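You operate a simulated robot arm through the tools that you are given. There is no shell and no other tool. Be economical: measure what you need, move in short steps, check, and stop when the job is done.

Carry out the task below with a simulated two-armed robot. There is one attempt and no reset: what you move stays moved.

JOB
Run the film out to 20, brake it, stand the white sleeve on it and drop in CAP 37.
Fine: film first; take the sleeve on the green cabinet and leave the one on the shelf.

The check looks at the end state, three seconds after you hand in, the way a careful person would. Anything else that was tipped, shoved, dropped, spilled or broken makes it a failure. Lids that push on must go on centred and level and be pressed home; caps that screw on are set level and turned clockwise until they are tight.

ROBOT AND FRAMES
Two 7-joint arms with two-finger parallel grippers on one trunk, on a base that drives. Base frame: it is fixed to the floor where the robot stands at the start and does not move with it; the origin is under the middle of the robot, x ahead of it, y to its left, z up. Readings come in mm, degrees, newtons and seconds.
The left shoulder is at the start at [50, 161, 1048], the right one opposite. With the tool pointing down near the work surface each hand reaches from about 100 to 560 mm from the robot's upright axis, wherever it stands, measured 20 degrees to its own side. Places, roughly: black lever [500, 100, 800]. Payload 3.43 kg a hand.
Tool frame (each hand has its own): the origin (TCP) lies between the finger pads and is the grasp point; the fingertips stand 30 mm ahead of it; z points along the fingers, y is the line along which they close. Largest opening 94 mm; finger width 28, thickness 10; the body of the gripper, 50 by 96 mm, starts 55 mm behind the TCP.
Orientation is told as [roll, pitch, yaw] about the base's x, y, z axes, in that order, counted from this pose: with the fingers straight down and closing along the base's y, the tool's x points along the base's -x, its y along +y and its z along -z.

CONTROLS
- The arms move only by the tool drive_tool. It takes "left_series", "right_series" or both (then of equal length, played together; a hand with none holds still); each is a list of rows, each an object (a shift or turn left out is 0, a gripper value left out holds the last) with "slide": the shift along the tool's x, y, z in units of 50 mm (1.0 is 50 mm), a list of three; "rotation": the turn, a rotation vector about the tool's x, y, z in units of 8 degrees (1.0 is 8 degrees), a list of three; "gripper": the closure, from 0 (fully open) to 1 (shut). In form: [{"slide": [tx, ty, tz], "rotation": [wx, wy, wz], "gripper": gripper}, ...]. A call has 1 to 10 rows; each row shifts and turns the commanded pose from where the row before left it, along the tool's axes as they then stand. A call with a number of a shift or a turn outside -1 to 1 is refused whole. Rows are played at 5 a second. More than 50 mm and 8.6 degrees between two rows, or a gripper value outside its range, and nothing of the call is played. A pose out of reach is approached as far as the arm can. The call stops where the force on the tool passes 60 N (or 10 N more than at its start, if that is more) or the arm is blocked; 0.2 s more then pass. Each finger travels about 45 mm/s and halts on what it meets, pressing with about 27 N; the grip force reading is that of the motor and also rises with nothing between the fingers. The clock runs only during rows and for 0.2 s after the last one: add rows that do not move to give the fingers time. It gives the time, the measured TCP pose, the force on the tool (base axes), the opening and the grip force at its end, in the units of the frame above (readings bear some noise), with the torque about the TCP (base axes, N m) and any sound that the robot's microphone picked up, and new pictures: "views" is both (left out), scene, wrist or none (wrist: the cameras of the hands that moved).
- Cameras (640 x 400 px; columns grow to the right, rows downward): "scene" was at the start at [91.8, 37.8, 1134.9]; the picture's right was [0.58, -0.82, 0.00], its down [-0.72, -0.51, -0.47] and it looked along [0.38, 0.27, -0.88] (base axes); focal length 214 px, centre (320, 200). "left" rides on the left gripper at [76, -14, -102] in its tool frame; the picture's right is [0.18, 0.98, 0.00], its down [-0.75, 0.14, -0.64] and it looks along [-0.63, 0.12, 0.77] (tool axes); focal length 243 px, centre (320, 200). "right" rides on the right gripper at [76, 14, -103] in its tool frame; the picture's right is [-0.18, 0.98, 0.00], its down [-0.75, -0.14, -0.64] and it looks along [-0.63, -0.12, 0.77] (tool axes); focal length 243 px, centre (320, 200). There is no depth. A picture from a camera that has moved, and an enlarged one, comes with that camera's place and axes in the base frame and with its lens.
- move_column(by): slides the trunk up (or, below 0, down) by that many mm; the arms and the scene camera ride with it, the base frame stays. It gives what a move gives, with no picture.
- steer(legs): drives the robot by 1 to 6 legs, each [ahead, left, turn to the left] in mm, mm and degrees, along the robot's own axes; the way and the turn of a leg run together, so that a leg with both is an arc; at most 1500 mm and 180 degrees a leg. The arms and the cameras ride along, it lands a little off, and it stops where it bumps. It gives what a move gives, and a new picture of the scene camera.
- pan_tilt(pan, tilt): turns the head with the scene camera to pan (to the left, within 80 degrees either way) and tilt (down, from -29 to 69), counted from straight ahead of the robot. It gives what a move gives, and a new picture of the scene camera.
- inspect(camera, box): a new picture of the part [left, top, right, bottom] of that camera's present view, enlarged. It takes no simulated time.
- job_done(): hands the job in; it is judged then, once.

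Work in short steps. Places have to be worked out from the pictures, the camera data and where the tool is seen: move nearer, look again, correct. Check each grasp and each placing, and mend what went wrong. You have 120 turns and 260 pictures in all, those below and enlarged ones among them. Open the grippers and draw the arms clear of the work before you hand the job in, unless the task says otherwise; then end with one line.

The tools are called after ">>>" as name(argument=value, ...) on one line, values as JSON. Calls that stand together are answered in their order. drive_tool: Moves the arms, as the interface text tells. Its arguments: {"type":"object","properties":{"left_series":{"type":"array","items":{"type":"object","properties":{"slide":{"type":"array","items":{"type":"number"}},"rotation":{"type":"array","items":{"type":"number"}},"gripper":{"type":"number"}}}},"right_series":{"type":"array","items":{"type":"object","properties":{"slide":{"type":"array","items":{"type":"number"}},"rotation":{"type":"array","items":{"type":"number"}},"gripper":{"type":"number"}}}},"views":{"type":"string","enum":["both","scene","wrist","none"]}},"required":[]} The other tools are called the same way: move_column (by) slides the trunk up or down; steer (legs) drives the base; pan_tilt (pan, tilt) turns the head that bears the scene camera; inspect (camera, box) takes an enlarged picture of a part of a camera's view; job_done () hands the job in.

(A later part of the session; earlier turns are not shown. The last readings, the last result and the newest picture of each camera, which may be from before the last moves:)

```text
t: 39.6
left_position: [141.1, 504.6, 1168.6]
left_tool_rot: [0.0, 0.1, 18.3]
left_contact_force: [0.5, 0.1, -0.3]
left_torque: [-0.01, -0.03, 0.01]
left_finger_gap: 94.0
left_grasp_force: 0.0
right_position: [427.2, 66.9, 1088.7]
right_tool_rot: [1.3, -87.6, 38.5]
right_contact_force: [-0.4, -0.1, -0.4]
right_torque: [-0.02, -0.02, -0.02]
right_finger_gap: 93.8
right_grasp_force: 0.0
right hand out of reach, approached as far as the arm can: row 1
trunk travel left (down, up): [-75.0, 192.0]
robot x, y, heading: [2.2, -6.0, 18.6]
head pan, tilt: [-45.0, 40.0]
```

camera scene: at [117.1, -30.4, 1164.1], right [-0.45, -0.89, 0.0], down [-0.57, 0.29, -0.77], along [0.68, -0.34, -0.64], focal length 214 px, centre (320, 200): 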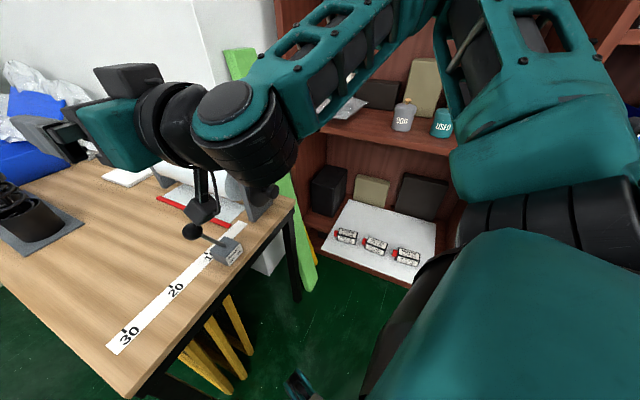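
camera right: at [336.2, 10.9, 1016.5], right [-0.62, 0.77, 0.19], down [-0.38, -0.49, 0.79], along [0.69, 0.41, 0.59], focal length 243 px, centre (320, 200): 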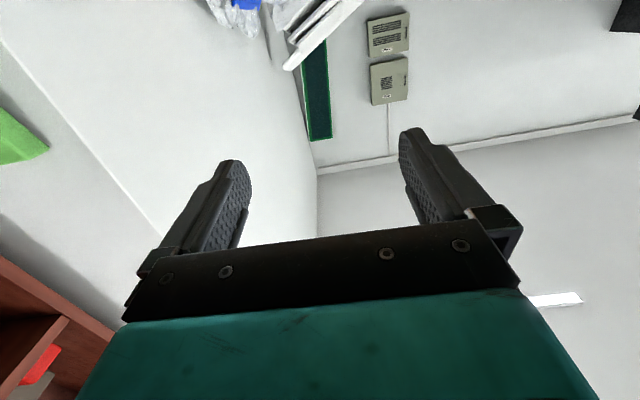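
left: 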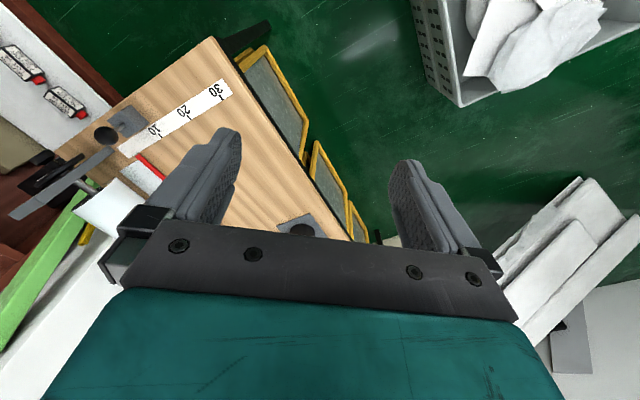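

Undo half of the pitch, so I can move to the right place first.

>>> drive_tool(right_series=[{"rotation": [0, 1, 0]}, {"rotation": [0, 1, 0]}, {"rotation": [0, 1, 0]}, {"rotation": [0, 1, 0]}, {"rotation": [0, 1, 0]}, {"rotation": [0, 1, 0]}, {"slide": [0, -0.9, 0]}, {"slide": [0, -0.9, 0]}, {"slide": [0, -0.9, 0]}, {"slide": [0, -0.9, 0]}], views="scene")

```text
t: 41.8
left_position: [141.9, 504.1, 1170.5]
left_tool_rot: [0.1, 0.1, 18.2]
left_contact_force: [-0.5, 0.8, -0.1]
left_torque: [0.01, -0.01, 0.02]
left_finger_gap: 94.2
left_grasp_force: 0.1
right_position: [544.7, -72.3, 1088.7]
right_tool_rot: [0.1, -39.8, 39.7]
right_contact_force: [0.2, -0.1, 0.5]
right_torque: [0.0, 0.02, -0.02]
right_finger_gap: 94.1
right_grasp_force: 0.1
trunk travel left (down, up): [-75.0, 192.0]
robot x, y, heading: [3.9, -7.2, 18.6]
head pan, tilt: [-45.0, 40.0]
camera scene: at [117.2, -30.7, 1164.1], right [-0.45, -0.89, 0.0], down [-0.57, 0.29, -0.77], along [0.68, -0.34, -0.64], focal length 214 px, centre (320, 200)
```

scene: 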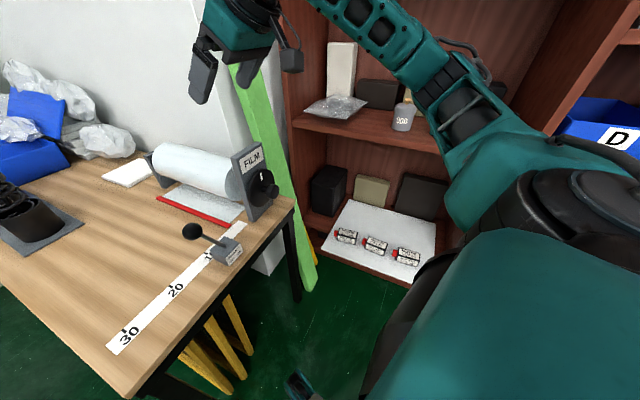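

>>> drive_tool(right_series=[{"slide": [0.78, -0.21, 0.17]}, {"slide": [0.78, -0.21, 0.17]}, {"slide": [0.78, -0.21, 0.17]}, {"slide": [0.78, -0.21, 0.17]}, {"slide": [0.78, -0.21, 0.17]}, {"slide": [0.78, -0.21, 0.17]}, {"rotation": [0, -1, 0]}, {"rotation": [0, -1, 0]}, {"rotation": [0, -1, 0]}, {"rotation": [0, -1, 0]}])

```text
t: 44.0
left_position: [141.0, 502.9, 1169.8]
left_tool_rot: [0.0, 0.1, 18.2]
left_contact_force: [-0.1, 0.1, 0.1]
left_torque: [-0.01, 0.0, -0.02]
left_finger_gap: 94.0
left_grasp_force: 0.1
right_position: [470.2, -213.3, 901.9]
right_tool_rot: [0.5, -71.9, 39.3]
right_contact_force: [-0.2, 0.4, 0.3]
right_torque: [0.01, -0.04, 0.0]
right_finger_gap: 94.0
right_grasp_force: 0.0
trunk travel left (down, up): [-75.0, 192.0]
robot x, y, heading: [4.6, -4.7, 18.1]
head pan, tilt: [-45.0, 40.0]
camera scene: at [117.1, -30.4, 1164.2], right [-0.45, -0.89, 0.0], down [-0.57, 0.29, -0.77], along [0.68, -0.34, -0.64], focal length 214 px, centre (320, 200)
camera right: at [367.3, -279.4, 861.2], right [-0.58, 0.79, 0.18], down [-0.2, -0.35, 0.92], along [0.79, 0.5, 0.36], focal length 243 px, centre (320, 200)
```

scene: 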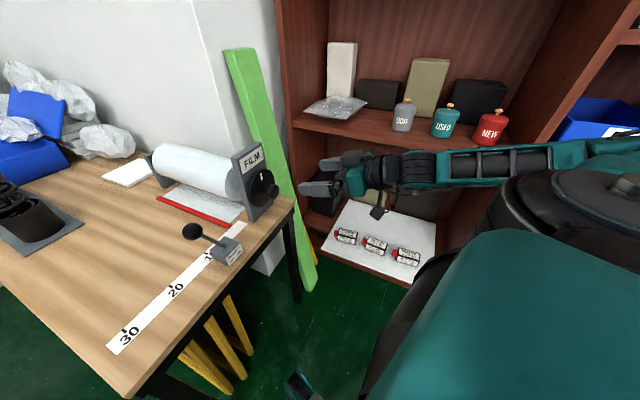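
right: 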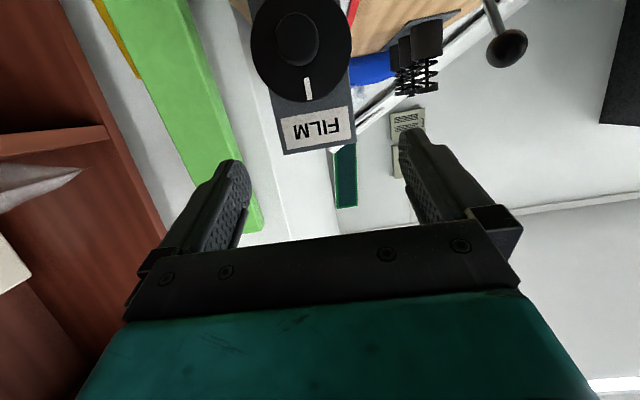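

Knob located at about (613,-114,796), axis heading ~40°. Finish levelling the hand and come to ~100 mm in front of it on axis.

>>> drive_tool(right_series=[{"rotation": [0, -0.75, 0]}, {"rotation": [0, -0.75, 0]}, {"rotation": [0, -0.75, 0]}, {"slide": [0.71, -0.1, 0.45]}, {"slide": [0.71, -0.1, 0.45]}, {"slide": [0.71, -0.1, 0.45]}])

>>> inspect(camera="scene", box=[150, 130, 330, 290])

```text
t: 45.4
left_position: [140.9, 503.4, 1169.7]
left_tool_rot: [0.1, 0.2, 18.3]
left_contact_force: [-1.1, 0.4, -0.1]
left_torque: [-0.01, 0.0, 0.03]
left_finger_gap: 94.0
left_grasp_force: 0.0
right_position: [511.4, -249.6, 851.9]
right_tool_rot: [28.1, -89.8, 11.6]
right_contact_force: [0.1, -1.3, 0.1]
right_torque: [0.01, -0.02, 0.04]
right_finger_gap: 93.8
right_grasp_force: 0.0
right hand out of reach, approached as far as the arm can: row 4, 5, 6
trunk travel left (down, up): [-75.0, 192.0]
robot x, y, heading: [3.6, -4.2, 18.1]
head pan, tilt: [-45.0, 40.0]
camera scene: at [117.4, -30.4, 1164.1], right [-0.45, -0.89, 0.0], down [-0.57, 0.29, -0.77], along [0.68, -0.34, -0.64], focal length 214 px, centre (320, 200)
camera right: at [423.9, -303.9, 777.9], right [-0.63, 0.76, 0.19], down [-0.4, -0.52, 0.76], along [0.67, 0.4, 0.63], focal length 243 px, centre (320, 200)
```

scene: 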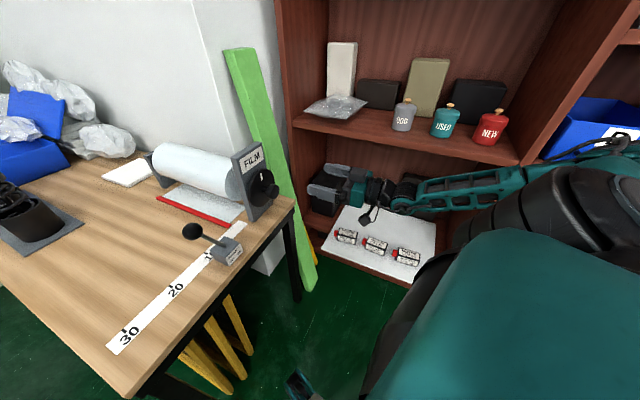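
right: 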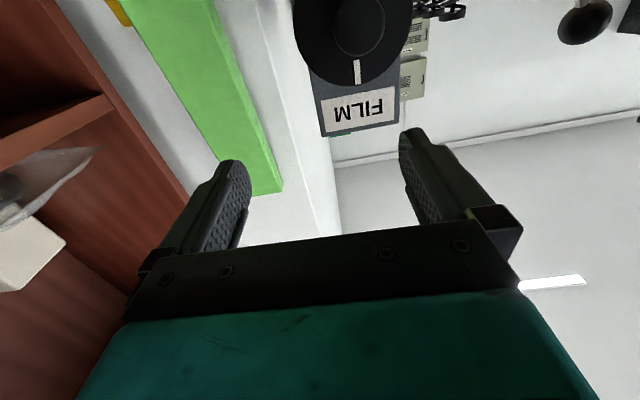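

```text
2.50 times, centred on (240, 210) of scene
camera zoom: at [117.4, -30.4, 1164.1], right [-0.45, -0.89, 0.0], down [-0.57, 0.29, -0.77], along [0.68, -0.34, -0.64], focal length 536 px, centre (520, 175)
```

zoom: 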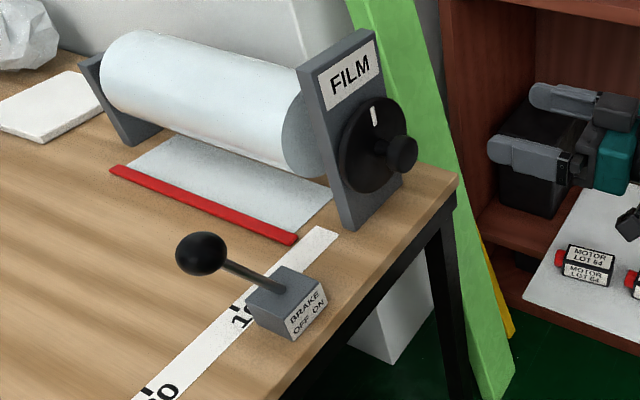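

Wrist limit reached when fully level. A slight downward tilt is acceptable, so I tilt back ~16° and move to the pre-grasp point.

>>> drive_tool(right_series=[{"rotation": [0, 0.8, 0]}, {"rotation": [0, 0.8, 0]}, {"rotation": [0, 0.8, 0]}, {"slide": [0.1, 0.26, 0.3]}, {"slide": [0.1, 0.26, 0.3]}, {"slide": [0.1, 0.26, 0.3]}])

```text
t: 46.8
left_position: [140.8, 504.0, 1170.3]
left_tool_rot: [0.0, 0.1, 18.3]
left_contact_force: [0.5, -0.6, -0.3]
left_torque: [0.02, -0.05, -0.02]
left_finger_gap: 94.2
left_grasp_force: 0.1
right_position: [512.6, -210.3, 836.9]
right_tool_rot: [0.2, -70.6, 39.5]
right_contact_force: [-0.2, -0.4, 0.4]
right_torque: [0.02, -0.02, -0.01]
right_finger_gap: 94.1
right_grasp_force: 0.0
right hand out of reach, approached as far as the arm can: row 5, 6
trunk travel left (down, up): [-75.0, 192.0]
robot x, y, heading: [3.2, -4.4, 18.3]
head pan, tilt: [-45.0, 40.0]
camera scene: at [117.1, -30.3, 1164.1], right [-0.45, -0.89, 0.0], down [-0.57, 0.29, -0.77], along [0.68, -0.34, -0.64], focal length 214 px, centre (320, 200)
camera right: at [408.7, -276.2, 800.1], right [-0.58, 0.79, 0.17], down [-0.18, -0.34, 0.92], along [0.79, 0.51, 0.34], focal length 243 px, centre (320, 200)
```

scene: 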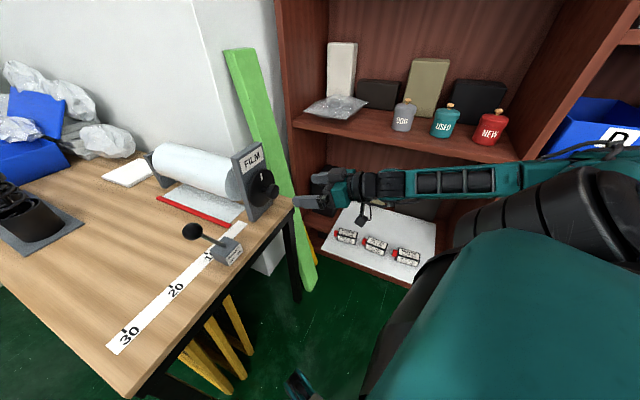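
right: 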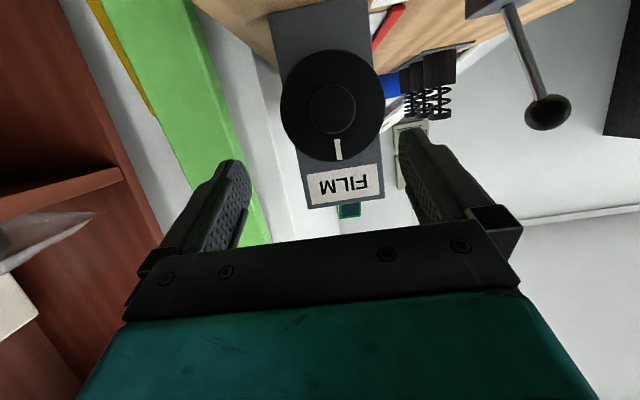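

The arm is at full stretch (reach limit), so the base must come nearer. I look down to judge base clearance to the bench.

>>> pan_tilt(pan=0, tilt=69)

>>> pan_tilt(pan=-50, tilt=69)

```text
t: 47.9
left_position: [141.4, 505.1, 1170.8]
left_tool_rot: [0.0, 0.1, 18.2]
left_contact_force: [0.3, 0.0, 0.4]
left_torque: [0.02, -0.02, 0.02]
left_finger_gap: 94.1
left_grasp_force: 0.1
right_position: [512.7, -211.0, 837.3]
right_tool_rot: [0.2, -70.5, 39.6]
right_contact_force: [0.6, 0.2, 0.0]
right_torque: [-0.01, 0.0, 0.0]
right_finger_gap: 93.9
right_grasp_force: 0.1
trunk travel left (down, up): [-75.0, 192.0]
robot x, y, heading: [4.4, -4.0, 17.9]
head pan, tilt: [0.0, 68.8]
camera scene: at [94.3, 25.4, 1128.0], right [0.31, -0.95, 0.0], down [-0.89, -0.29, -0.36], along [0.34, 0.11, -0.93], focal length 214 px, centre (320, 200)
```

scene: 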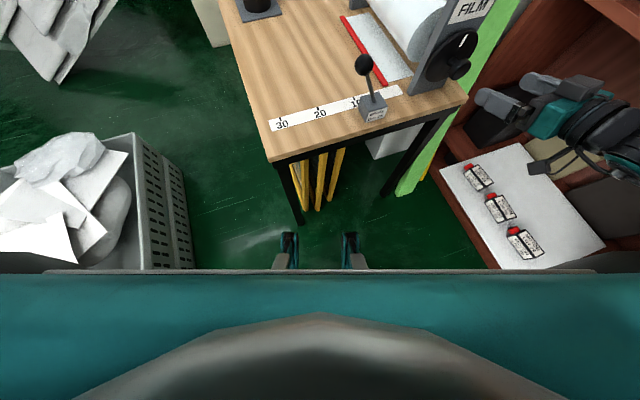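

```text
t: 49.1
left_position: [140.1, 504.3, 1170.0]
left_tool_rot: [0.0, 0.1, 18.3]
left_contact_force: [0.3, -0.1, 1.0]
left_torque: [0.0, -0.01, 0.01]
left_finger_gap: 94.1
left_grasp_force: 0.1
right_position: [511.1, -210.3, 835.2]
right_tool_rot: [0.2, -70.5, 39.6]
right_contact_force: [-0.1, -0.1, -0.3]
right_torque: [0.04, 0.0, 0.01]
right_finger_gap: 93.9
right_grasp_force: 0.0
trunk travel left (down, up): [-75.0, 192.0]
robot x, y, heading: [6.2, -2.2, 18.3]
head pan, tilt: [-50.0, 68.8]
camera scene: at [88.7, -21.5, 1128.0], right [-0.53, -0.85, 0.0], down [-0.79, 0.49, -0.36], along [0.31, -0.19, -0.93], focal length 214 px, centre (320, 200)
```

scene: 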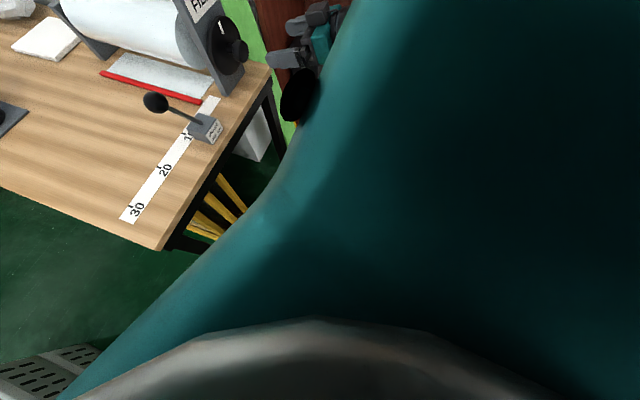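

The limit is the wrist bend, not clearance. Better idea: grip the knob from above (fingers down, yaw 40) and turn about the tool's x axis, in strokes. I bring the hand back to fingers-down here.

>>> drive_tool(right_series=[{"rotation": [0, 0.98, 0], "slide": [-0.5, 0, -0.3]}, {"rotation": [0, 0.98, 0], "slide": [-0.5, 0, -0.3]}, {"rotation": [0, 0.98, 0]}, {"rotation": [0, 0.98, 0]}, {"rotation": [0, 0.98, 0]}, {"rotation": [0, 0.98, 0]}, {"rotation": [0, 0.98, 0]}, {"rotation": [0, 0.98, 0]}, {"rotation": [0, 0.98, 0]}, {"slide": [0, 0, -0.9]}], views="none")

>>> steer(legs=[[0, 0, -18]])

```text
t: 51.3
left_position: [139.4, 504.1, 1169.4]
left_tool_rot: [0.0, 0.2, 18.3]
left_contact_force: [0.5, 0.5, 0.2]
left_torque: [0.02, -0.02, -0.01]
left_finger_gap: 94.0
left_grasp_force: 0.1
right_position: [506.1, -212.1, 940.1]
right_tool_rot: [0.0, 0.0, 39.7]
right_contact_force: [-0.4, -0.3, 0.1]
right_torque: [0.02, 0.0, 0.02]
right_finger_gap: 93.7
right_grasp_force: 0.0
trunk travel left (down, up): [-75.0, 192.0]
robot x, y, heading: [5.6, -7.7, 18.3]
head pan, tilt: [-50.0, 68.8]
```

```text
t: 52.7
left_position: [288.5, 437.9, 1169.9]
left_tool_rot: [0.0, 0.0, 0.7]
left_contact_force: [-0.1, 0.1, 0.2]
left_torque: [-0.02, 0.0, 0.02]
left_finger_gap: 94.0
left_grasp_force: 0.0
right_position: [420.9, -357.1, 939.1]
right_tool_rot: [0.1, -0.2, 22.0]
right_contact_force: [0.2, 0.1, -0.1]
right_torque: [0.01, -0.01, 0.03]
right_finger_gap: 94.0
right_grasp_force: 0.0
trunk travel left (down, up): [-75.0, 192.0]
robot x, y, heading: [1.7, -6.7, 0.4]
head pan, tilt: [-50.0, 68.8]
camera scene: at [79.5, -46.9, 1128.0], right [-0.76, -0.65, 0.0], down [-0.61, 0.71, -0.36], along [0.24, -0.28, -0.93], focal length 214 px, centre (320, 200)
```

scene: 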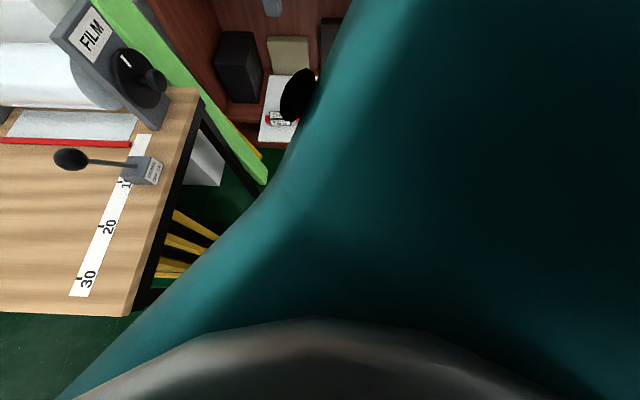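

Pull the right hand away from the shelf side first, then drive a little closer to the bench.

>>> drive_tool(right_series=[{"slide": [0, 0.85, -0.3]}, {"slide": [0, 0.85, -0.3]}, {"slide": [0, 0.85, -0.3]}, {"slide": [0, 0.85, -0.3]}, {"slide": [0, 0.85, -0.2]}], views="none")

>>> steer(legs=[[75, -30, 0]])

>>> pan_tilt(pan=-5, tilt=45)

```text
t: 53.9
left_position: [289.8, 438.0, 1169.9]
left_tool_rot: [0.0, 0.1, 0.6]
left_contact_force: [0.5, -0.2, 0.4]
left_torque: [0.0, 0.0, -0.01]
left_finger_gap: 94.0
left_grasp_force: 0.0
right_position: [338.2, -159.0, 1011.7]
right_tool_rot: [-0.1, -0.1, 22.1]
right_contact_force: [-0.6, -0.2, 0.5]
right_torque: [-0.02, -0.02, 0.03]
right_finger_gap: 94.0
right_grasp_force: 0.0
trunk travel left (down, up): [-75.0, 192.0]
robot x, y, heading: [4.2, -6.9, 0.6]
head pan, tilt: [-50.0, 68.8]
```

```text
t: 55.0
left_position: [364.4, 409.0, 1170.7]
left_tool_rot: [-0.1, 0.1, 0.5]
left_contact_force: [-0.4, -0.3, 0.3]
left_torque: [0.06, -0.02, -0.02]
left_finger_gap: 93.8
left_grasp_force: 0.1
right_position: [413.4, -190.5, 1010.6]
right_tool_rot: [0.1, -0.1, 22.0]
right_contact_force: [0.0, 0.1, -0.4]
right_torque: [0.02, 0.01, 0.01]
right_finger_gap: 94.1
right_grasp_force: 0.0
trunk travel left (down, up): [-75.0, 192.0]
robot x, y, heading: [79.7, -34.2, 0.5]
head pan, tilt: [-50.0, 68.8]
camera scene: at [154.4, -76.5, 1127.9], right [-0.76, -0.65, 0.0], down [-0.61, 0.71, -0.36], along [0.23, -0.28, -0.93], focal length 214 px, centre (320, 200)
```

scene: 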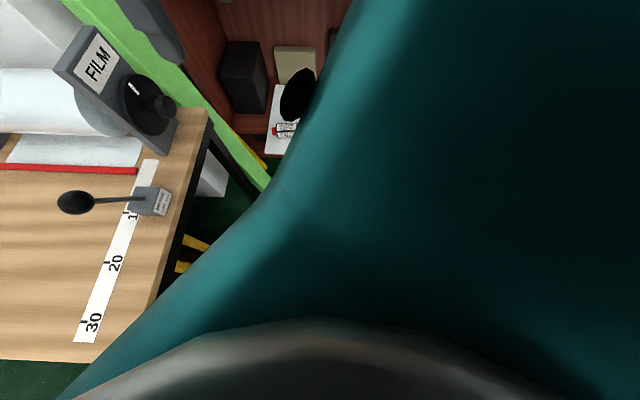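

```text
t: 56.1
left_position: [364.0, 408.9, 1170.2]
left_tool_rot: [0.0, 0.1, 0.5]
left_contact_force: [-0.7, -0.3, 0.4]
left_torque: [-0.01, -0.03, 0.02]
left_finger_gap: 94.0
left_grasp_force: 0.0
right_position: [412.9, -190.3, 1010.2]
right_tool_rot: [0.0, -0.1, 22.0]
right_contact_force: [0.7, -0.8, -0.3]
right_torque: [-0.01, -0.02, -0.01]
right_finger_gap: 93.8
right_grasp_force: 0.0
trunk travel left (down, up): [-75.0, 192.0]
robot x, y, heading: [76.1, -33.6, 0.5]
head pan, tilt: [-5.0, 45.0]
camera scene: at [198.7, -40.2, 1156.8], right [-0.08, -1.0, 0.0], down [-0.71, 0.06, -0.71], along [0.7, -0.06, -0.71], focal length 214 px, centre (320, 200)
```

scene: 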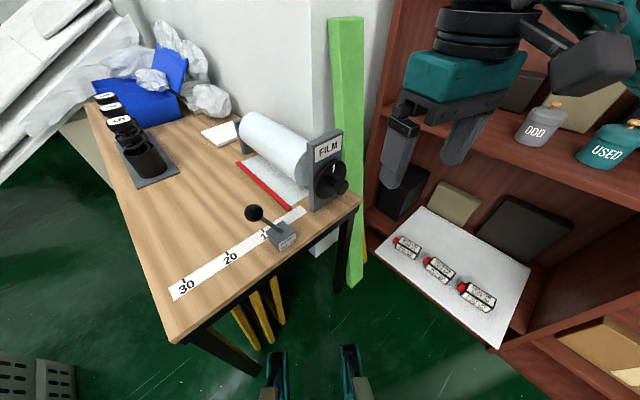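

>>> inspect(camera="scene", box=[230, 110, 390, 230])

>>> inspect(camera="scene", box=[150, 190, 350, 320])

>>> inspect(camera="right", box=[0, 0, 640, 400])

```text
3.33 times, centred on (310, 170) of scene
camera zoom: at [198.7, -40.2, 1156.8], right [-0.08, -1.0, 0.0], down [-0.71, 0.06, -0.71], along [0.7, -0.06, -0.71], focal length 715 px, centre (353, 300)
```

zoom: 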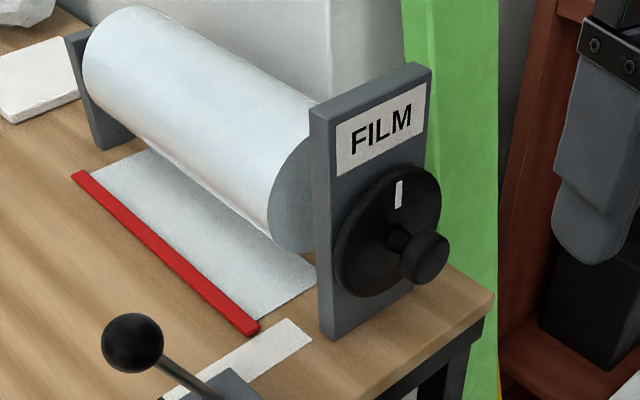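

```text
3.08 times, centred on (250, 255) of scene
camera zoom: at [198.7, -40.2, 1156.8], right [-0.08, -1.0, 0.0], down [-0.71, 0.06, -0.71], along [0.7, -0.06, -0.71], focal length 660 px, centre (535, 31)
```

zoom: 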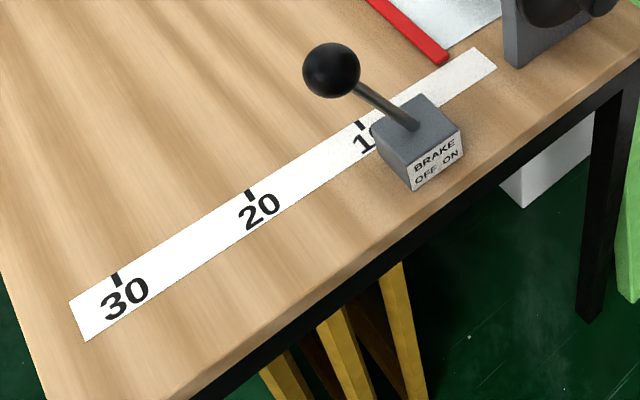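

```text
1.00 times, centred on (320, 200) of right
camera zoom: at [337.0, -204.8, 1114.5], right [-0.2, 0.98, 0.0], down [0.75, 0.15, 0.64], along [0.63, 0.13, -0.77], focal length 243 px, centre (320, 200)
```

zoom: 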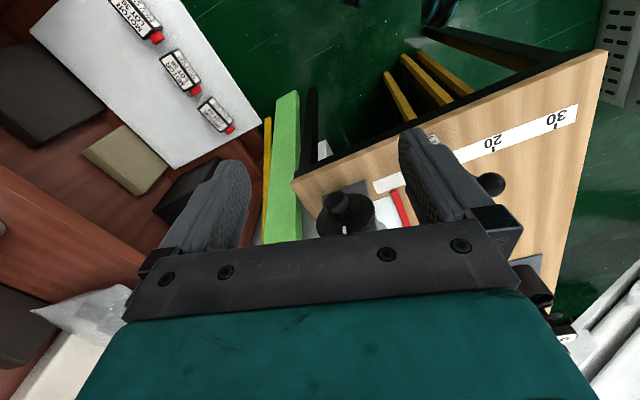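

Bench front normal ≈38°, bench top z≈700, bar currently at 0. Lever leans to OFF. Bring the right hand fingers-down over the knob (≈(601,-130,797)), yaw 38.

>>> drive_tool(right_series=[{"rotation": [0, 0, -1]}, {"rotation": [0, 0, -1]}, {"slide": [-0.88, -0.33, 0.3]}, {"slide": [-0.88, -0.33, 0.3]}, {"slide": [-0.88, -0.33, 0.3]}, {"slide": [-0.88, -0.33, 0.3]}, {"slide": [0, 0, 0.3]}])

>>> inspect(camera="scene", box=[230, 50, 430, 230])

```text
t: 57.7
left_position: [364.7, 409.1, 1169.5]
left_tool_rot: [0.0, 0.1, 0.5]
left_contact_force: [-0.5, -0.2, -0.4]
left_torque: [-0.01, -0.02, 0.01]
left_finger_gap: 93.9
left_grasp_force: 0.0
right_position: [593.6, -133.1, 935.7]
right_tool_rot: [0.0, -0.2, 38.0]
right_contact_force: [0.3, 0.2, 0.8]
right_torque: [0.0, 0.02, 0.0]
right_finger_gap: 94.1
right_grasp_force: 0.1
trunk travel left (down, up): [-75.0, 192.0]
robot x, y, heading: [79.6, -37.1, 0.8]
head pan, tilt: [-5.0, 45.0]
camera scene: at [198.7, -40.3, 1156.9], right [-0.08, -1.0, 0.0], down [-0.7, 0.06, -0.71], along [0.7, -0.06, -0.71], focal length 214 px, centre (320, 200)
camera right: at [523.3, -168.5, 1039.6], right [-0.46, 0.89, 0.0], down [0.68, 0.35, 0.64], along [0.57, 0.3, -0.76], focal length 243 px, centre (320, 200)
```

scene: 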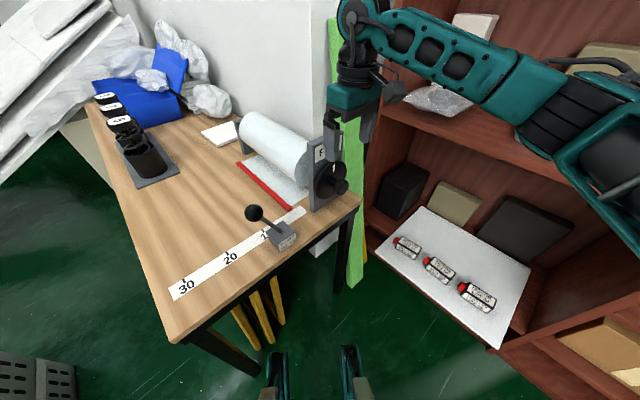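
right: 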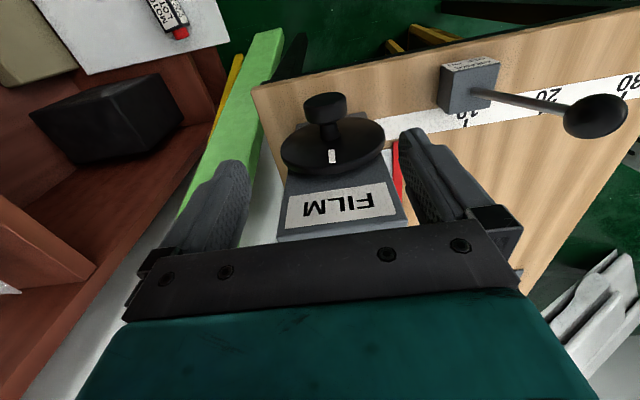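

```text
2.22 times, centred on (330, 140) of scene
camera zoom: at [198.7, -40.3, 1156.9], right [-0.08, -1.0, 0.0], down [-0.7, 0.06, -0.71], along [0.7, -0.06, -0.71], focal length 477 px, centre (298, 333)
```

zoom: 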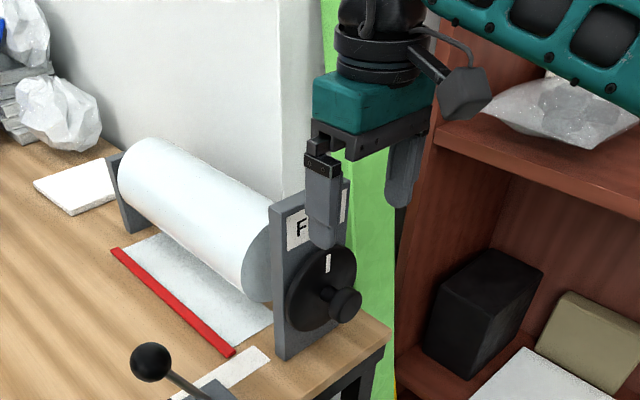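

Knob centre now ≈(596,-126,797). Shift slightly and descend in steps over it.

>>> drive_tool(right_series=[{"slide": [-0.08, 0.08, 0.4]}, {"slide": [0, 0, 0.6]}, {"slide": [0, 0, 0.6]}, {"slide": [0, 0, 0.6]}])

>>> inspect(camera="scene", box=[270, 100, 390, 220])

```text
t: 58.7
left_position: [364.3, 408.3, 1169.6]
left_tool_rot: [0.0, 0.2, 0.5]
left_contact_force: [-0.4, 0.8, -0.1]
left_torque: [0.03, 0.03, -0.02]
left_finger_gap: 93.7
left_grasp_force: 0.0
right_position: [593.8, -129.8, 825.7]
right_tool_rot: [0.0, -0.1, 37.9]
right_contact_force: [0.4, 0.5, 0.4]
right_torque: [0.03, -0.04, -0.01]
right_finger_gap: 93.9
right_grasp_force: 0.1
trunk travel left (down, up): [-75.0, 192.0]
robot x, y, heading: [77.7, -31.2, 0.5]
head pan, tilt: [-5.0, 45.0]
camera scene: at [198.8, -40.2, 1156.9], right [-0.08, -1.0, 0.0], down [-0.7, 0.06, -0.71], along [0.7, -0.06, -0.71], focal length 214 px, centre (320, 200)
camera right: at [524.7, -164.8, 929.7], right [-0.46, 0.89, 0.0], down [0.68, 0.35, 0.64], along [0.57, 0.3, -0.77], focal length 243 px, centre (320, 200)
```

scene: 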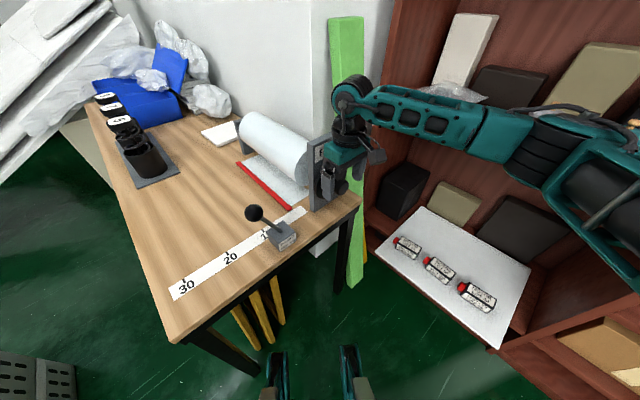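
right: 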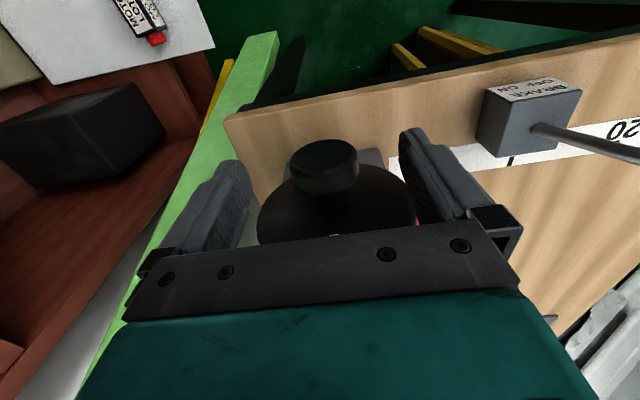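

```text
3.33 times, centred on (330, 160) of scene
camera zoom: at [198.8, -40.2, 1156.9], right [-0.08, -1.0, 0.0], down [-0.7, 0.06, -0.71], along [0.7, -0.06, -0.71], focal length 715 px, centre (287, 333)
```

zoom: 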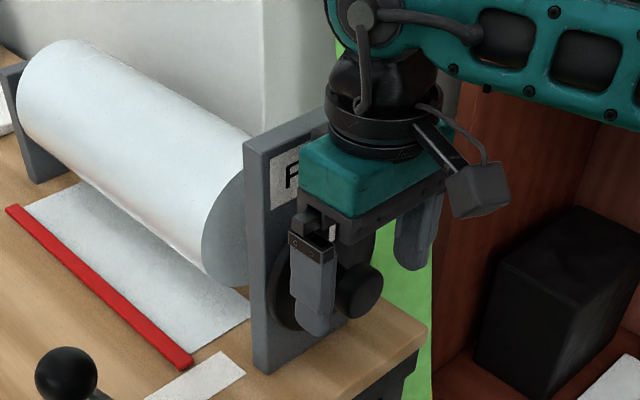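

Knob is well centred between the fingers. Nudge forward/left, descend 28 mm, and close.

>>> drive_tool(right_series=[{"slide": [-0.06, 0.06, 0.3]}, {"slide": [0, 0, 0.27]}, {"gripper": 1}, {"gripper": 1}, {"gripper": 1}, {"gripper": 1}, {"gripper": 1}])

>>> inspect(camera="scene", box=[270, 100, 390, 220])

```text
t: 60.3
left_position: [364.9, 409.2, 1169.0]
left_tool_rot: [0.1, 0.1, 0.5]
left_contact_force: [-0.4, 1.0, -0.8]
left_torque: [-0.02, 0.02, 0.0]
left_finger_gap: 94.1
left_grasp_force: 0.0
right_position: [595.0, -127.0, 797.4]
right_tool_rot: [0.0, -0.1, 37.9]
right_contact_force: [2.5, -1.3, -0.9]
right_torque: [0.07, -0.1, -0.06]
right_finger_gap: 41.5
right_grasp_force: 44.7
trunk travel left (down, up): [-75.0, 192.0]
robot x, y, heading: [76.7, -33.9, 0.3]
head pan, tilt: [-5.0, 45.0]
camera scene: at [199.0, -40.4, 1156.8], right [-0.08, -1.0, 0.0], down [-0.71, 0.06, -0.71], along [0.7, -0.06, -0.71], focal length 214 px, centre (320, 200)
camera right: at [525.4, -161.5, 900.9], right [-0.46, 0.89, 0.0], down [0.68, 0.35, 0.64], along [0.57, 0.3, -0.77], focal length 243 px, centre (320, 200)
```

scene: 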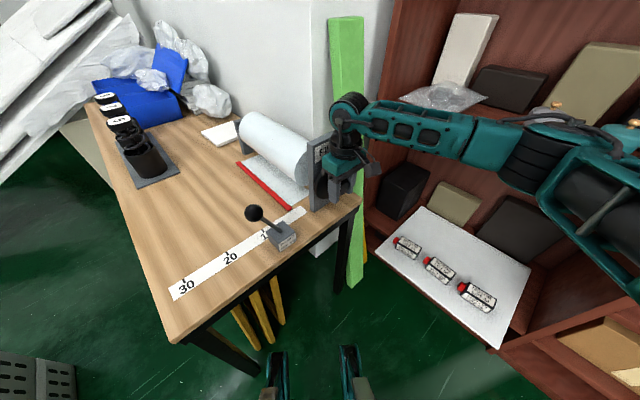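
right: 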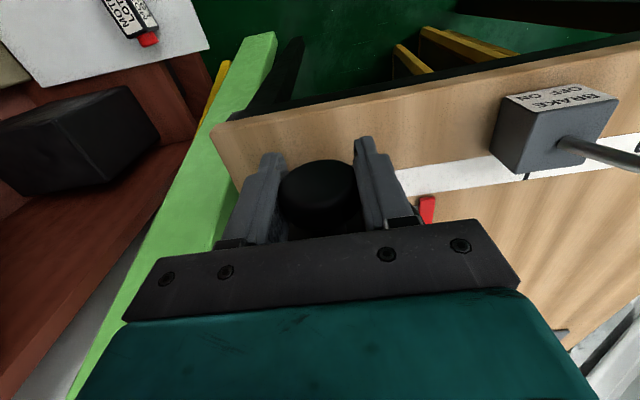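

```text
3.33 times, centred on (330, 160) of scene
camera zoom: at [199.0, -40.4, 1156.8], right [-0.08, -1.0, 0.0], down [-0.71, 0.06, -0.71], along [0.7, -0.06, -0.71], focal length 715 px, centre (287, 333)
```

zoom: 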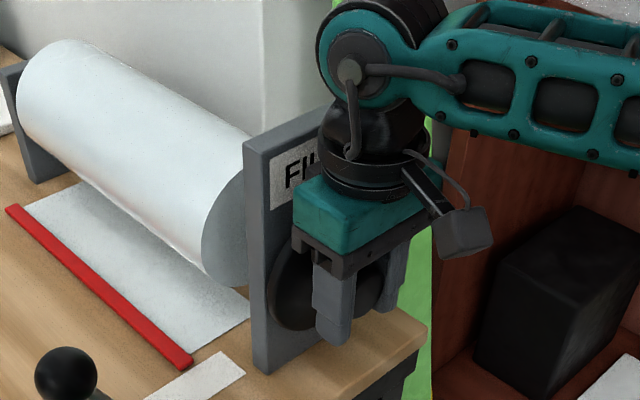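

Knob gripped (41.5 mm). Turn 24° clockwise (as seen from the robot) and watch the red bar.

>>> drive_tool(right_series=[{"rotation": [-0.75, 0, 0]}, {"rotation": [-0.75, 0, 0]}, {"rotation": [-0.75, 0, 0]}, {"rotation": [-0.75, 0, 0]}])

>>> inspect(camera="scene", box=[150, 100, 390, 310])

```text
t: 61.3
left_position: [364.9, 407.8, 1170.2]
left_tool_rot: [0.1, 0.0, 0.5]
left_contact_force: [0.3, -0.9, -0.5]
left_torque: [0.0, -0.02, 0.02]
left_finger_gap: 93.9
left_grasp_force: 0.1
right_position: [594.1, -125.8, 797.0]
right_tool_rot: [15.1, 0.0, 37.8]
right_contact_force: [-3.2, -12.7, 0.9]
right_torque: [-0.21, 0.41, 0.05]
right_finger_gap: 41.3
right_grasp_force: 44.8
right hand out of reach, approached as far as the arm can: row 3, 4
trunk travel left (down, up): [-75.0, 192.0]
robot x, y, heading: [78.0, -33.4, 0.5]
head pan, tilt: [-5.0, 45.0]
camera scene: at [198.5, -41.1, 1156.9], right [-0.08, -1.0, 0.0], down [-0.7, 0.06, -0.71], along [0.71, -0.05, -0.71], focal length 214 px, centre (320, 200)
camera right: at [541.8, -182.2, 901.4], right [-0.44, 0.86, 0.26], down [0.78, 0.22, 0.58], along [0.45, 0.45, -0.77], focal length 243 px, centre (320, 200)
```

scene: 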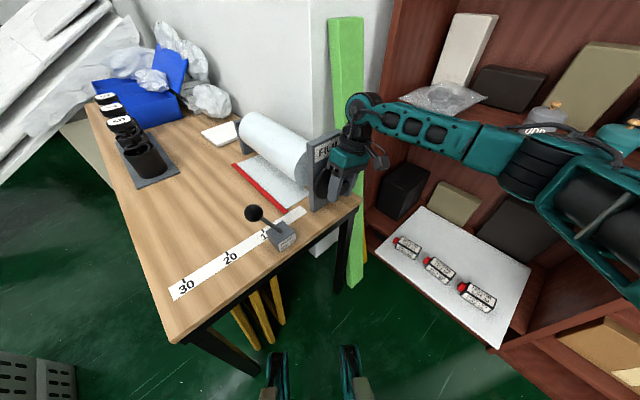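
right: 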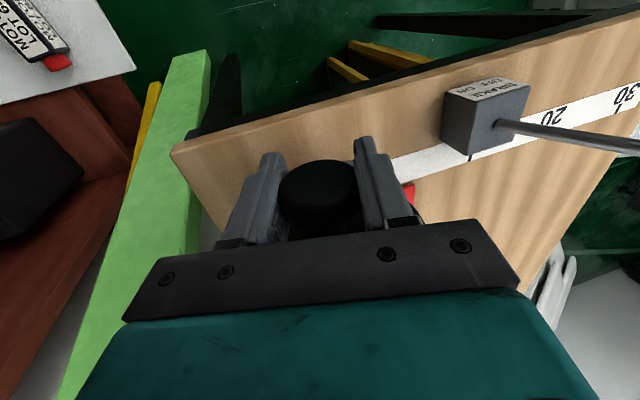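

```text
1.90 times, centred on (270, 205) of scene
camera zoom: at [198.5, -41.1, 1156.9], right [-0.08, -1.0, 0.0], down [-0.7, 0.06, -0.71], along [0.71, -0.05, -0.71], focal length 408 px, centre (415, 190)
```

zoom: 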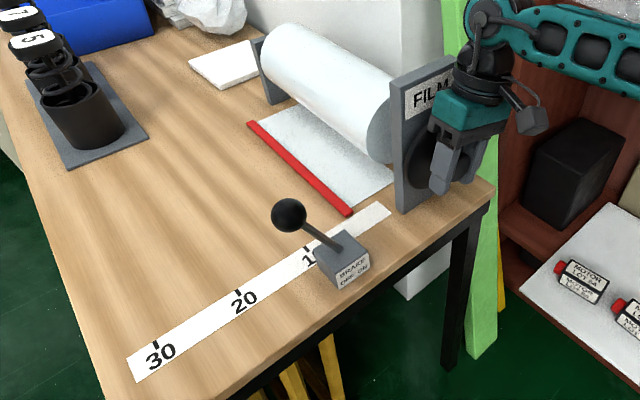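

Clockwise runs the film out. The wrist stops at +15° tilt, so strokes must start from the other side. Open slightly and rotate the hand back counter-clockwise about the knob.

>>> drive_tool(right_series=[{"gripper": 0.3}, {"gripper": 0.3}, {"gripper": 0.3}, {"rotation": [0.95, 0, 0]}, {"rotation": [0.95, 0, 0]}, {"rotation": [0.95, 0, 0]}, {"rotation": [0.95, 0, 0]}, {"rotation": [0.95, 0, 0]}, {"rotation": [0.95, 0, 0]}, {"rotation": [0.95, 0, 0]}])

>>> inspect(camera="scene", box=[150, 100, 390, 310])

```text
t: 63.5
left_position: [364.0, 408.7, 1170.6]
left_tool_rot: [0.0, 0.1, 0.5]
left_contact_force: [-0.1, 0.6, 0.1]
left_torque: [0.01, -0.02, 0.01]
left_finger_gap: 93.9
left_grasp_force: 0.0
right_position: [594.8, -123.4, 799.3]
right_tool_rot: [-38.2, -0.2, 37.9]
right_contact_force: [-0.1, -0.6, 1.3]
right_torque: [-0.05, 0.01, 0.02]
right_finger_gap: 65.9
right_grasp_force: 0.1
trunk travel left (down, up): [-75.0, 192.0]
robot x, y, heading: [81.3, -32.2, 0.3]
head pan, tilt: [-5.0, 45.0]
camera scene: at [198.7, -40.0, 1156.9], right [-0.08, -1.0, 0.0], down [-0.7, 0.06, -0.71], along [0.7, -0.06, -0.71], focal length 214 px, centre (320, 200)
camera right: at [488.2, -111.1, 871.0], right [-0.33, 0.72, -0.61], down [0.42, 0.69, 0.59], along [0.85, -0.06, -0.53], focal length 243 px, centre (320, 200)
```

scene: 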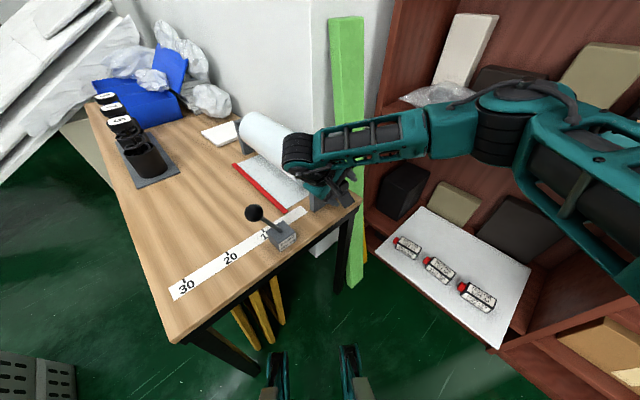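
right: 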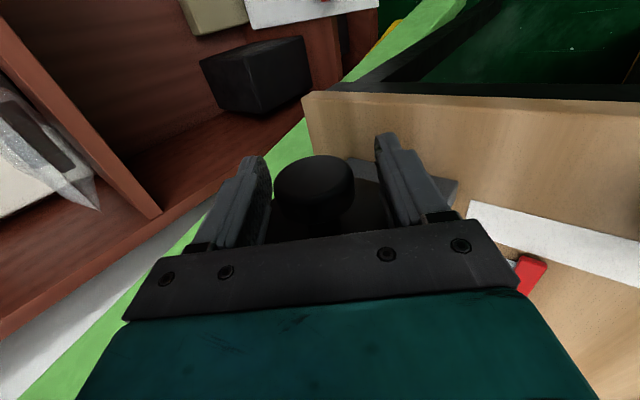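

```text
1.90 times, centred on (270, 205) of scene
camera zoom: at [198.7, -40.0, 1156.9], right [-0.08, -1.0, 0.0], down [-0.7, 0.06, -0.71], along [0.7, -0.06, -0.71], focal length 408 px, centre (415, 190)
```

zoom: 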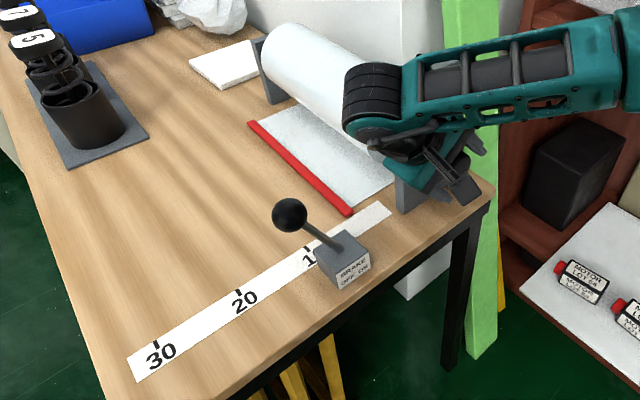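

No contact. Close and make a stroke back to about +14°.

>>> drive_tool(right_series=[{"gripper": 1}, {"gripper": 1}, {"gripper": 1}, {"rotation": [-0.95, 0, 0]}, {"rotation": [-0.95, 0, 0]}, {"rotation": [-0.95, 0, 0]}, {"rotation": [-0.95, 0, 0]}, {"rotation": [-0.95, 0, 0]}, {"rotation": [-0.95, 0, 0]}, {"rotation": [-0.9, 0, 0]}], views="none")

>>> inspect(camera="scene", box=[150, 100, 390, 310])

```text
t: 65.7
left_position: [364.1, 407.9, 1169.2]
left_tool_rot: [0.1, 0.1, 0.5]
left_contact_force: [-0.9, -0.1, 1.4]
left_torque: [0.0, 0.0, -0.01]
left_finger_gap: 94.2
left_grasp_force: 0.1
right_position: [596.4, -125.0, 799.8]
right_tool_rot: [14.5, -0.5, 37.8]
right_contact_force: [13.9, -16.7, 18.5]
right_torque: [-0.2, 0.24, -0.36]
right_finger_gap: 41.4
right_grasp_force: 45.1
trunk travel left (down, up): [-75.0, 192.0]
robot x, y, heading: [81.8, -35.3, 0.6]
head pan, tilt: [-5.0, 45.0]
```

```text
1.90 times, centred on (270, 205) of scene
camera zoom: at [198.4, -41.2, 1157.0], right [-0.08, -1.0, 0.0], down [-0.7, 0.06, -0.71], along [0.71, -0.05, -0.71], focal length 408 px, centre (415, 190)
```

zoom: 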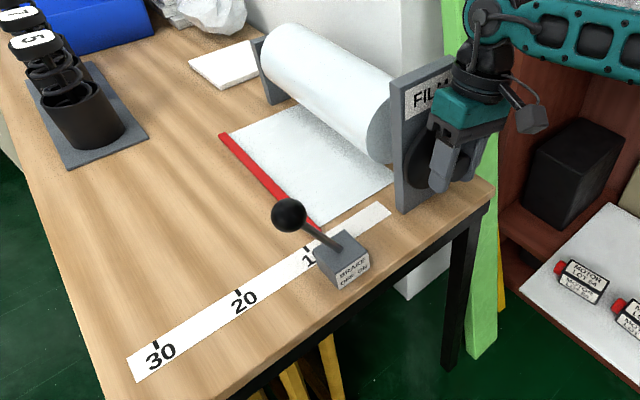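

Bar now near 6–7. Another back-rotation and stroke.

>>> drive_tool(right_series=[{"gripper": 0.3}, {"gripper": 0.3}, {"gripper": 0.3}, {"rotation": [1, 0, 0]}, {"rotation": [1, 0, 0]}, {"rotation": [1, 0, 0]}, {"rotation": [1, 0, 0]}, {"rotation": [1, 0, 0]}, {"rotation": [1, 0, 0]}, {"rotation": [0.9, 0, 0]}], views="none")

>>> drive_tool(right_series=[{"gripper": 1}, {"gripper": 1}, {"gripper": 1}, {"rotation": [-1, 0, 0]}, {"rotation": [-1, 0, 0]}, {"rotation": [-1, 0, 0]}, {"rotation": [-1, 0, 0]}, {"rotation": [-1, 0, 0]}, {"rotation": [-1, 0, 0]}, {"rotation": [-0.9, 0, 0]}], views="none")

>>> inspect(camera="scene", box=[150, 100, 390, 310])

```text
t: 67.9
left_position: [364.9, 408.5, 1170.2]
left_tool_rot: [0.0, 0.1, 0.5]
left_contact_force: [-0.1, 0.2, 0.5]
left_torque: [-0.01, -0.03, -0.01]
left_finger_gap: 93.9
left_grasp_force: 0.1
right_position: [594.6, -125.5, 798.4]
right_tool_rot: [-40.7, -0.1, 38.0]
right_contact_force: [1.5, -0.4, 0.2]
right_torque: [0.03, 0.01, 0.01]
right_finger_gap: 65.7
right_grasp_force: 0.1
trunk travel left (down, up): [-75.0, 192.0]
robot x, y, heading: [80.7, -37.0, 0.5]
head pan, tilt: [-5.0, 45.0]
```

```text
t: 70.1
left_position: [363.6, 406.8, 1171.0]
left_tool_rot: [0.1, 0.0, 0.5]
left_contact_force: [1.2, 0.2, 0.1]
left_torque: [-0.04, 0.02, -0.02]
left_finger_gap: 94.0
left_grasp_force: 0.0
right_position: [595.6, -124.9, 799.9]
right_tool_rot: [14.4, -0.6, 37.8]
right_contact_force: [11.3, -20.9, 20.5]
right_torque: [-0.06, 0.0, -0.32]
right_finger_gap: 41.5
right_grasp_force: 45.1
trunk travel left (down, up): [-75.0, 192.0]
robot x, y, heading: [81.6, -35.0, 0.3]
head pan, tilt: [-5.0, 45.0]
```

```text
1.90 times, centred on (270, 205) of scene
camera zoom: at [198.0, -41.4, 1157.0], right [-0.08, -1.0, 0.0], down [-0.7, 0.06, -0.71], along [0.71, -0.05, -0.71], focal length 408 px, centre (415, 190)
```

zoom: 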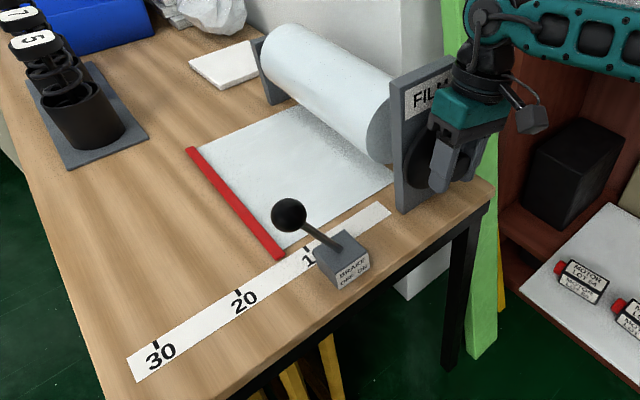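

>>> inspect(camera="scene", box=[220, 200, 300, 260])

>>> drive_tool(right_series=[{"gripper": 0.3}, {"gripper": 0.3}, {"gripper": 0.3}, {"rotation": [1, 0, 0]}, {"rotation": [1, 0, 0]}, {"rotation": [1, 0, 0]}, {"rotation": [1, 0, 0]}, {"rotation": [1, 0, 0]}, {"rotation": [1, 0, 0]}, {"rotation": [0.9, 0, 0]}], views="none")

>>> inspect(camera="scene", box=[210, 180, 320, 290])

```text
6.67 times, centred on (260, 230) of scene
camera zoom: at [198.0, -41.4, 1157.0], right [-0.08, -1.0, 0.0], down [-0.7, 0.06, -0.71], along [0.71, -0.05, -0.71], focal length 1430 px, centre (720, 0)
```

zoom: 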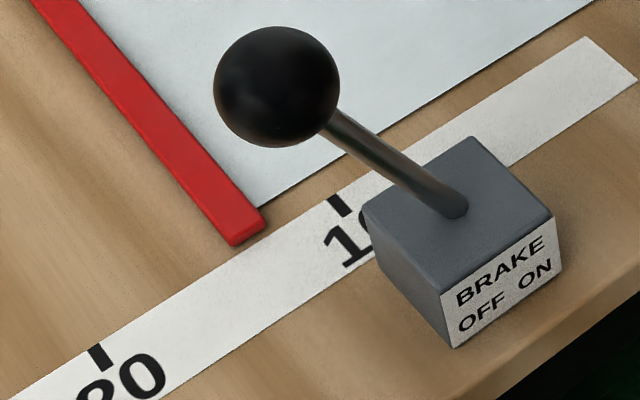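

```text
t: 72.3
left_position: [364.2, 410.5, 1169.9]
left_tool_rot: [-0.1, 0.0, 0.5]
left_contact_force: [0.1, 0.4, -0.4]
left_torque: [0.05, -0.01, 0.0]
left_finger_gap: 94.1
left_grasp_force: 0.1
right_position: [594.0, -123.8, 798.8]
right_tool_rot: [-40.7, -0.1, 37.9]
right_contact_force: [1.0, -0.7, 0.0]
right_torque: [-0.02, -0.03, -0.01]
right_finger_gap: 65.7
right_grasp_force: 0.1
trunk travel left (down, up): [-75.0, 192.0]
robot x, y, heading: [79.3, -34.9, 0.3]
head pan, tilt: [-5.0, 45.0]
```

```text
3.64 times, centred on (265, 235) of scene
camera zoom: at [198.7, -40.0, 1156.9], right [-0.08, -1.0, 0.0], down [-0.7, 0.06, -0.71], along [0.7, -0.06, -0.71], focal length 780 px, centre (520, 73)
```

zoom: 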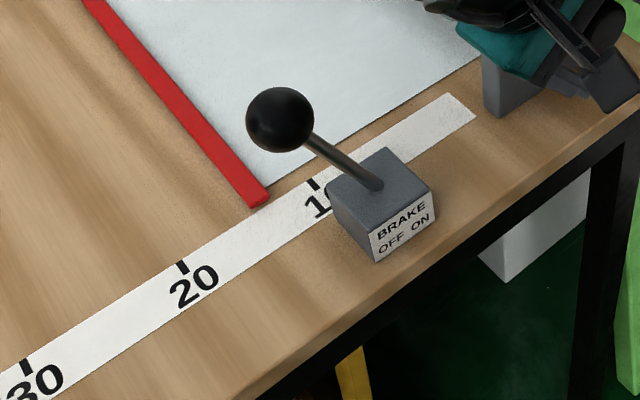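

Bar centre ≈13.6; one more stroke of the same size should bring it close to 20.

>>> drive_tool(right_series=[{"gripper": 1}, {"gripper": 1}, {"gripper": 1}, {"rotation": [-1, 0, 0]}, {"rotation": [-1, 0, 0]}, {"rotation": [-1, 0, 0]}, {"rotation": [-1, 0, 0]}, {"rotation": [-1, 0, 0]}, {"rotation": [-1, 0, 0]}, {"rotation": [-0.7, 0, 0]}], views="none")

>>> inspect(camera="scene", box=[200, 220, 280, 280])

```text
t: 74.5
left_position: [365.1, 407.3, 1171.3]
left_tool_rot: [0.1, 0.0, 0.5]
left_contact_force: [0.3, 0.0, -0.4]
left_torque: [-0.05, 0.0, 0.0]
left_finger_gap: 94.0
left_grasp_force: 0.1
right_position: [595.6, -125.3, 798.3]
right_tool_rot: [12.9, -0.4, 38.0]
right_contact_force: [6.7, -23.9, 19.4]
right_torque: [0.0, -0.02, -0.16]
right_finger_gap: 41.3
right_grasp_force: 45.2
trunk travel left (down, up): [-75.0, 192.0]
robot x, y, heading: [77.5, -36.0, 0.4]
head pan, tilt: [-5.0, 45.0]
```

```text
6.67 times, centred on (240, 250) of scene
camera zoom: at [197.8, -41.7, 1157.0], right [-0.08, -1.0, 0.0], down [-0.7, 0.06, -0.71], along [0.71, -0.05, -0.71], focal length 1430 px, centre (853, -133)
```

zoom: 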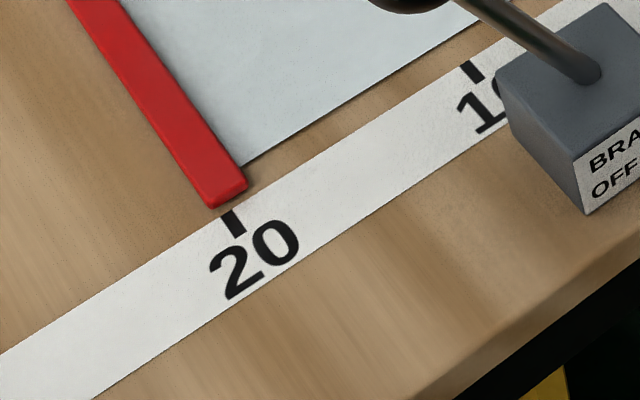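

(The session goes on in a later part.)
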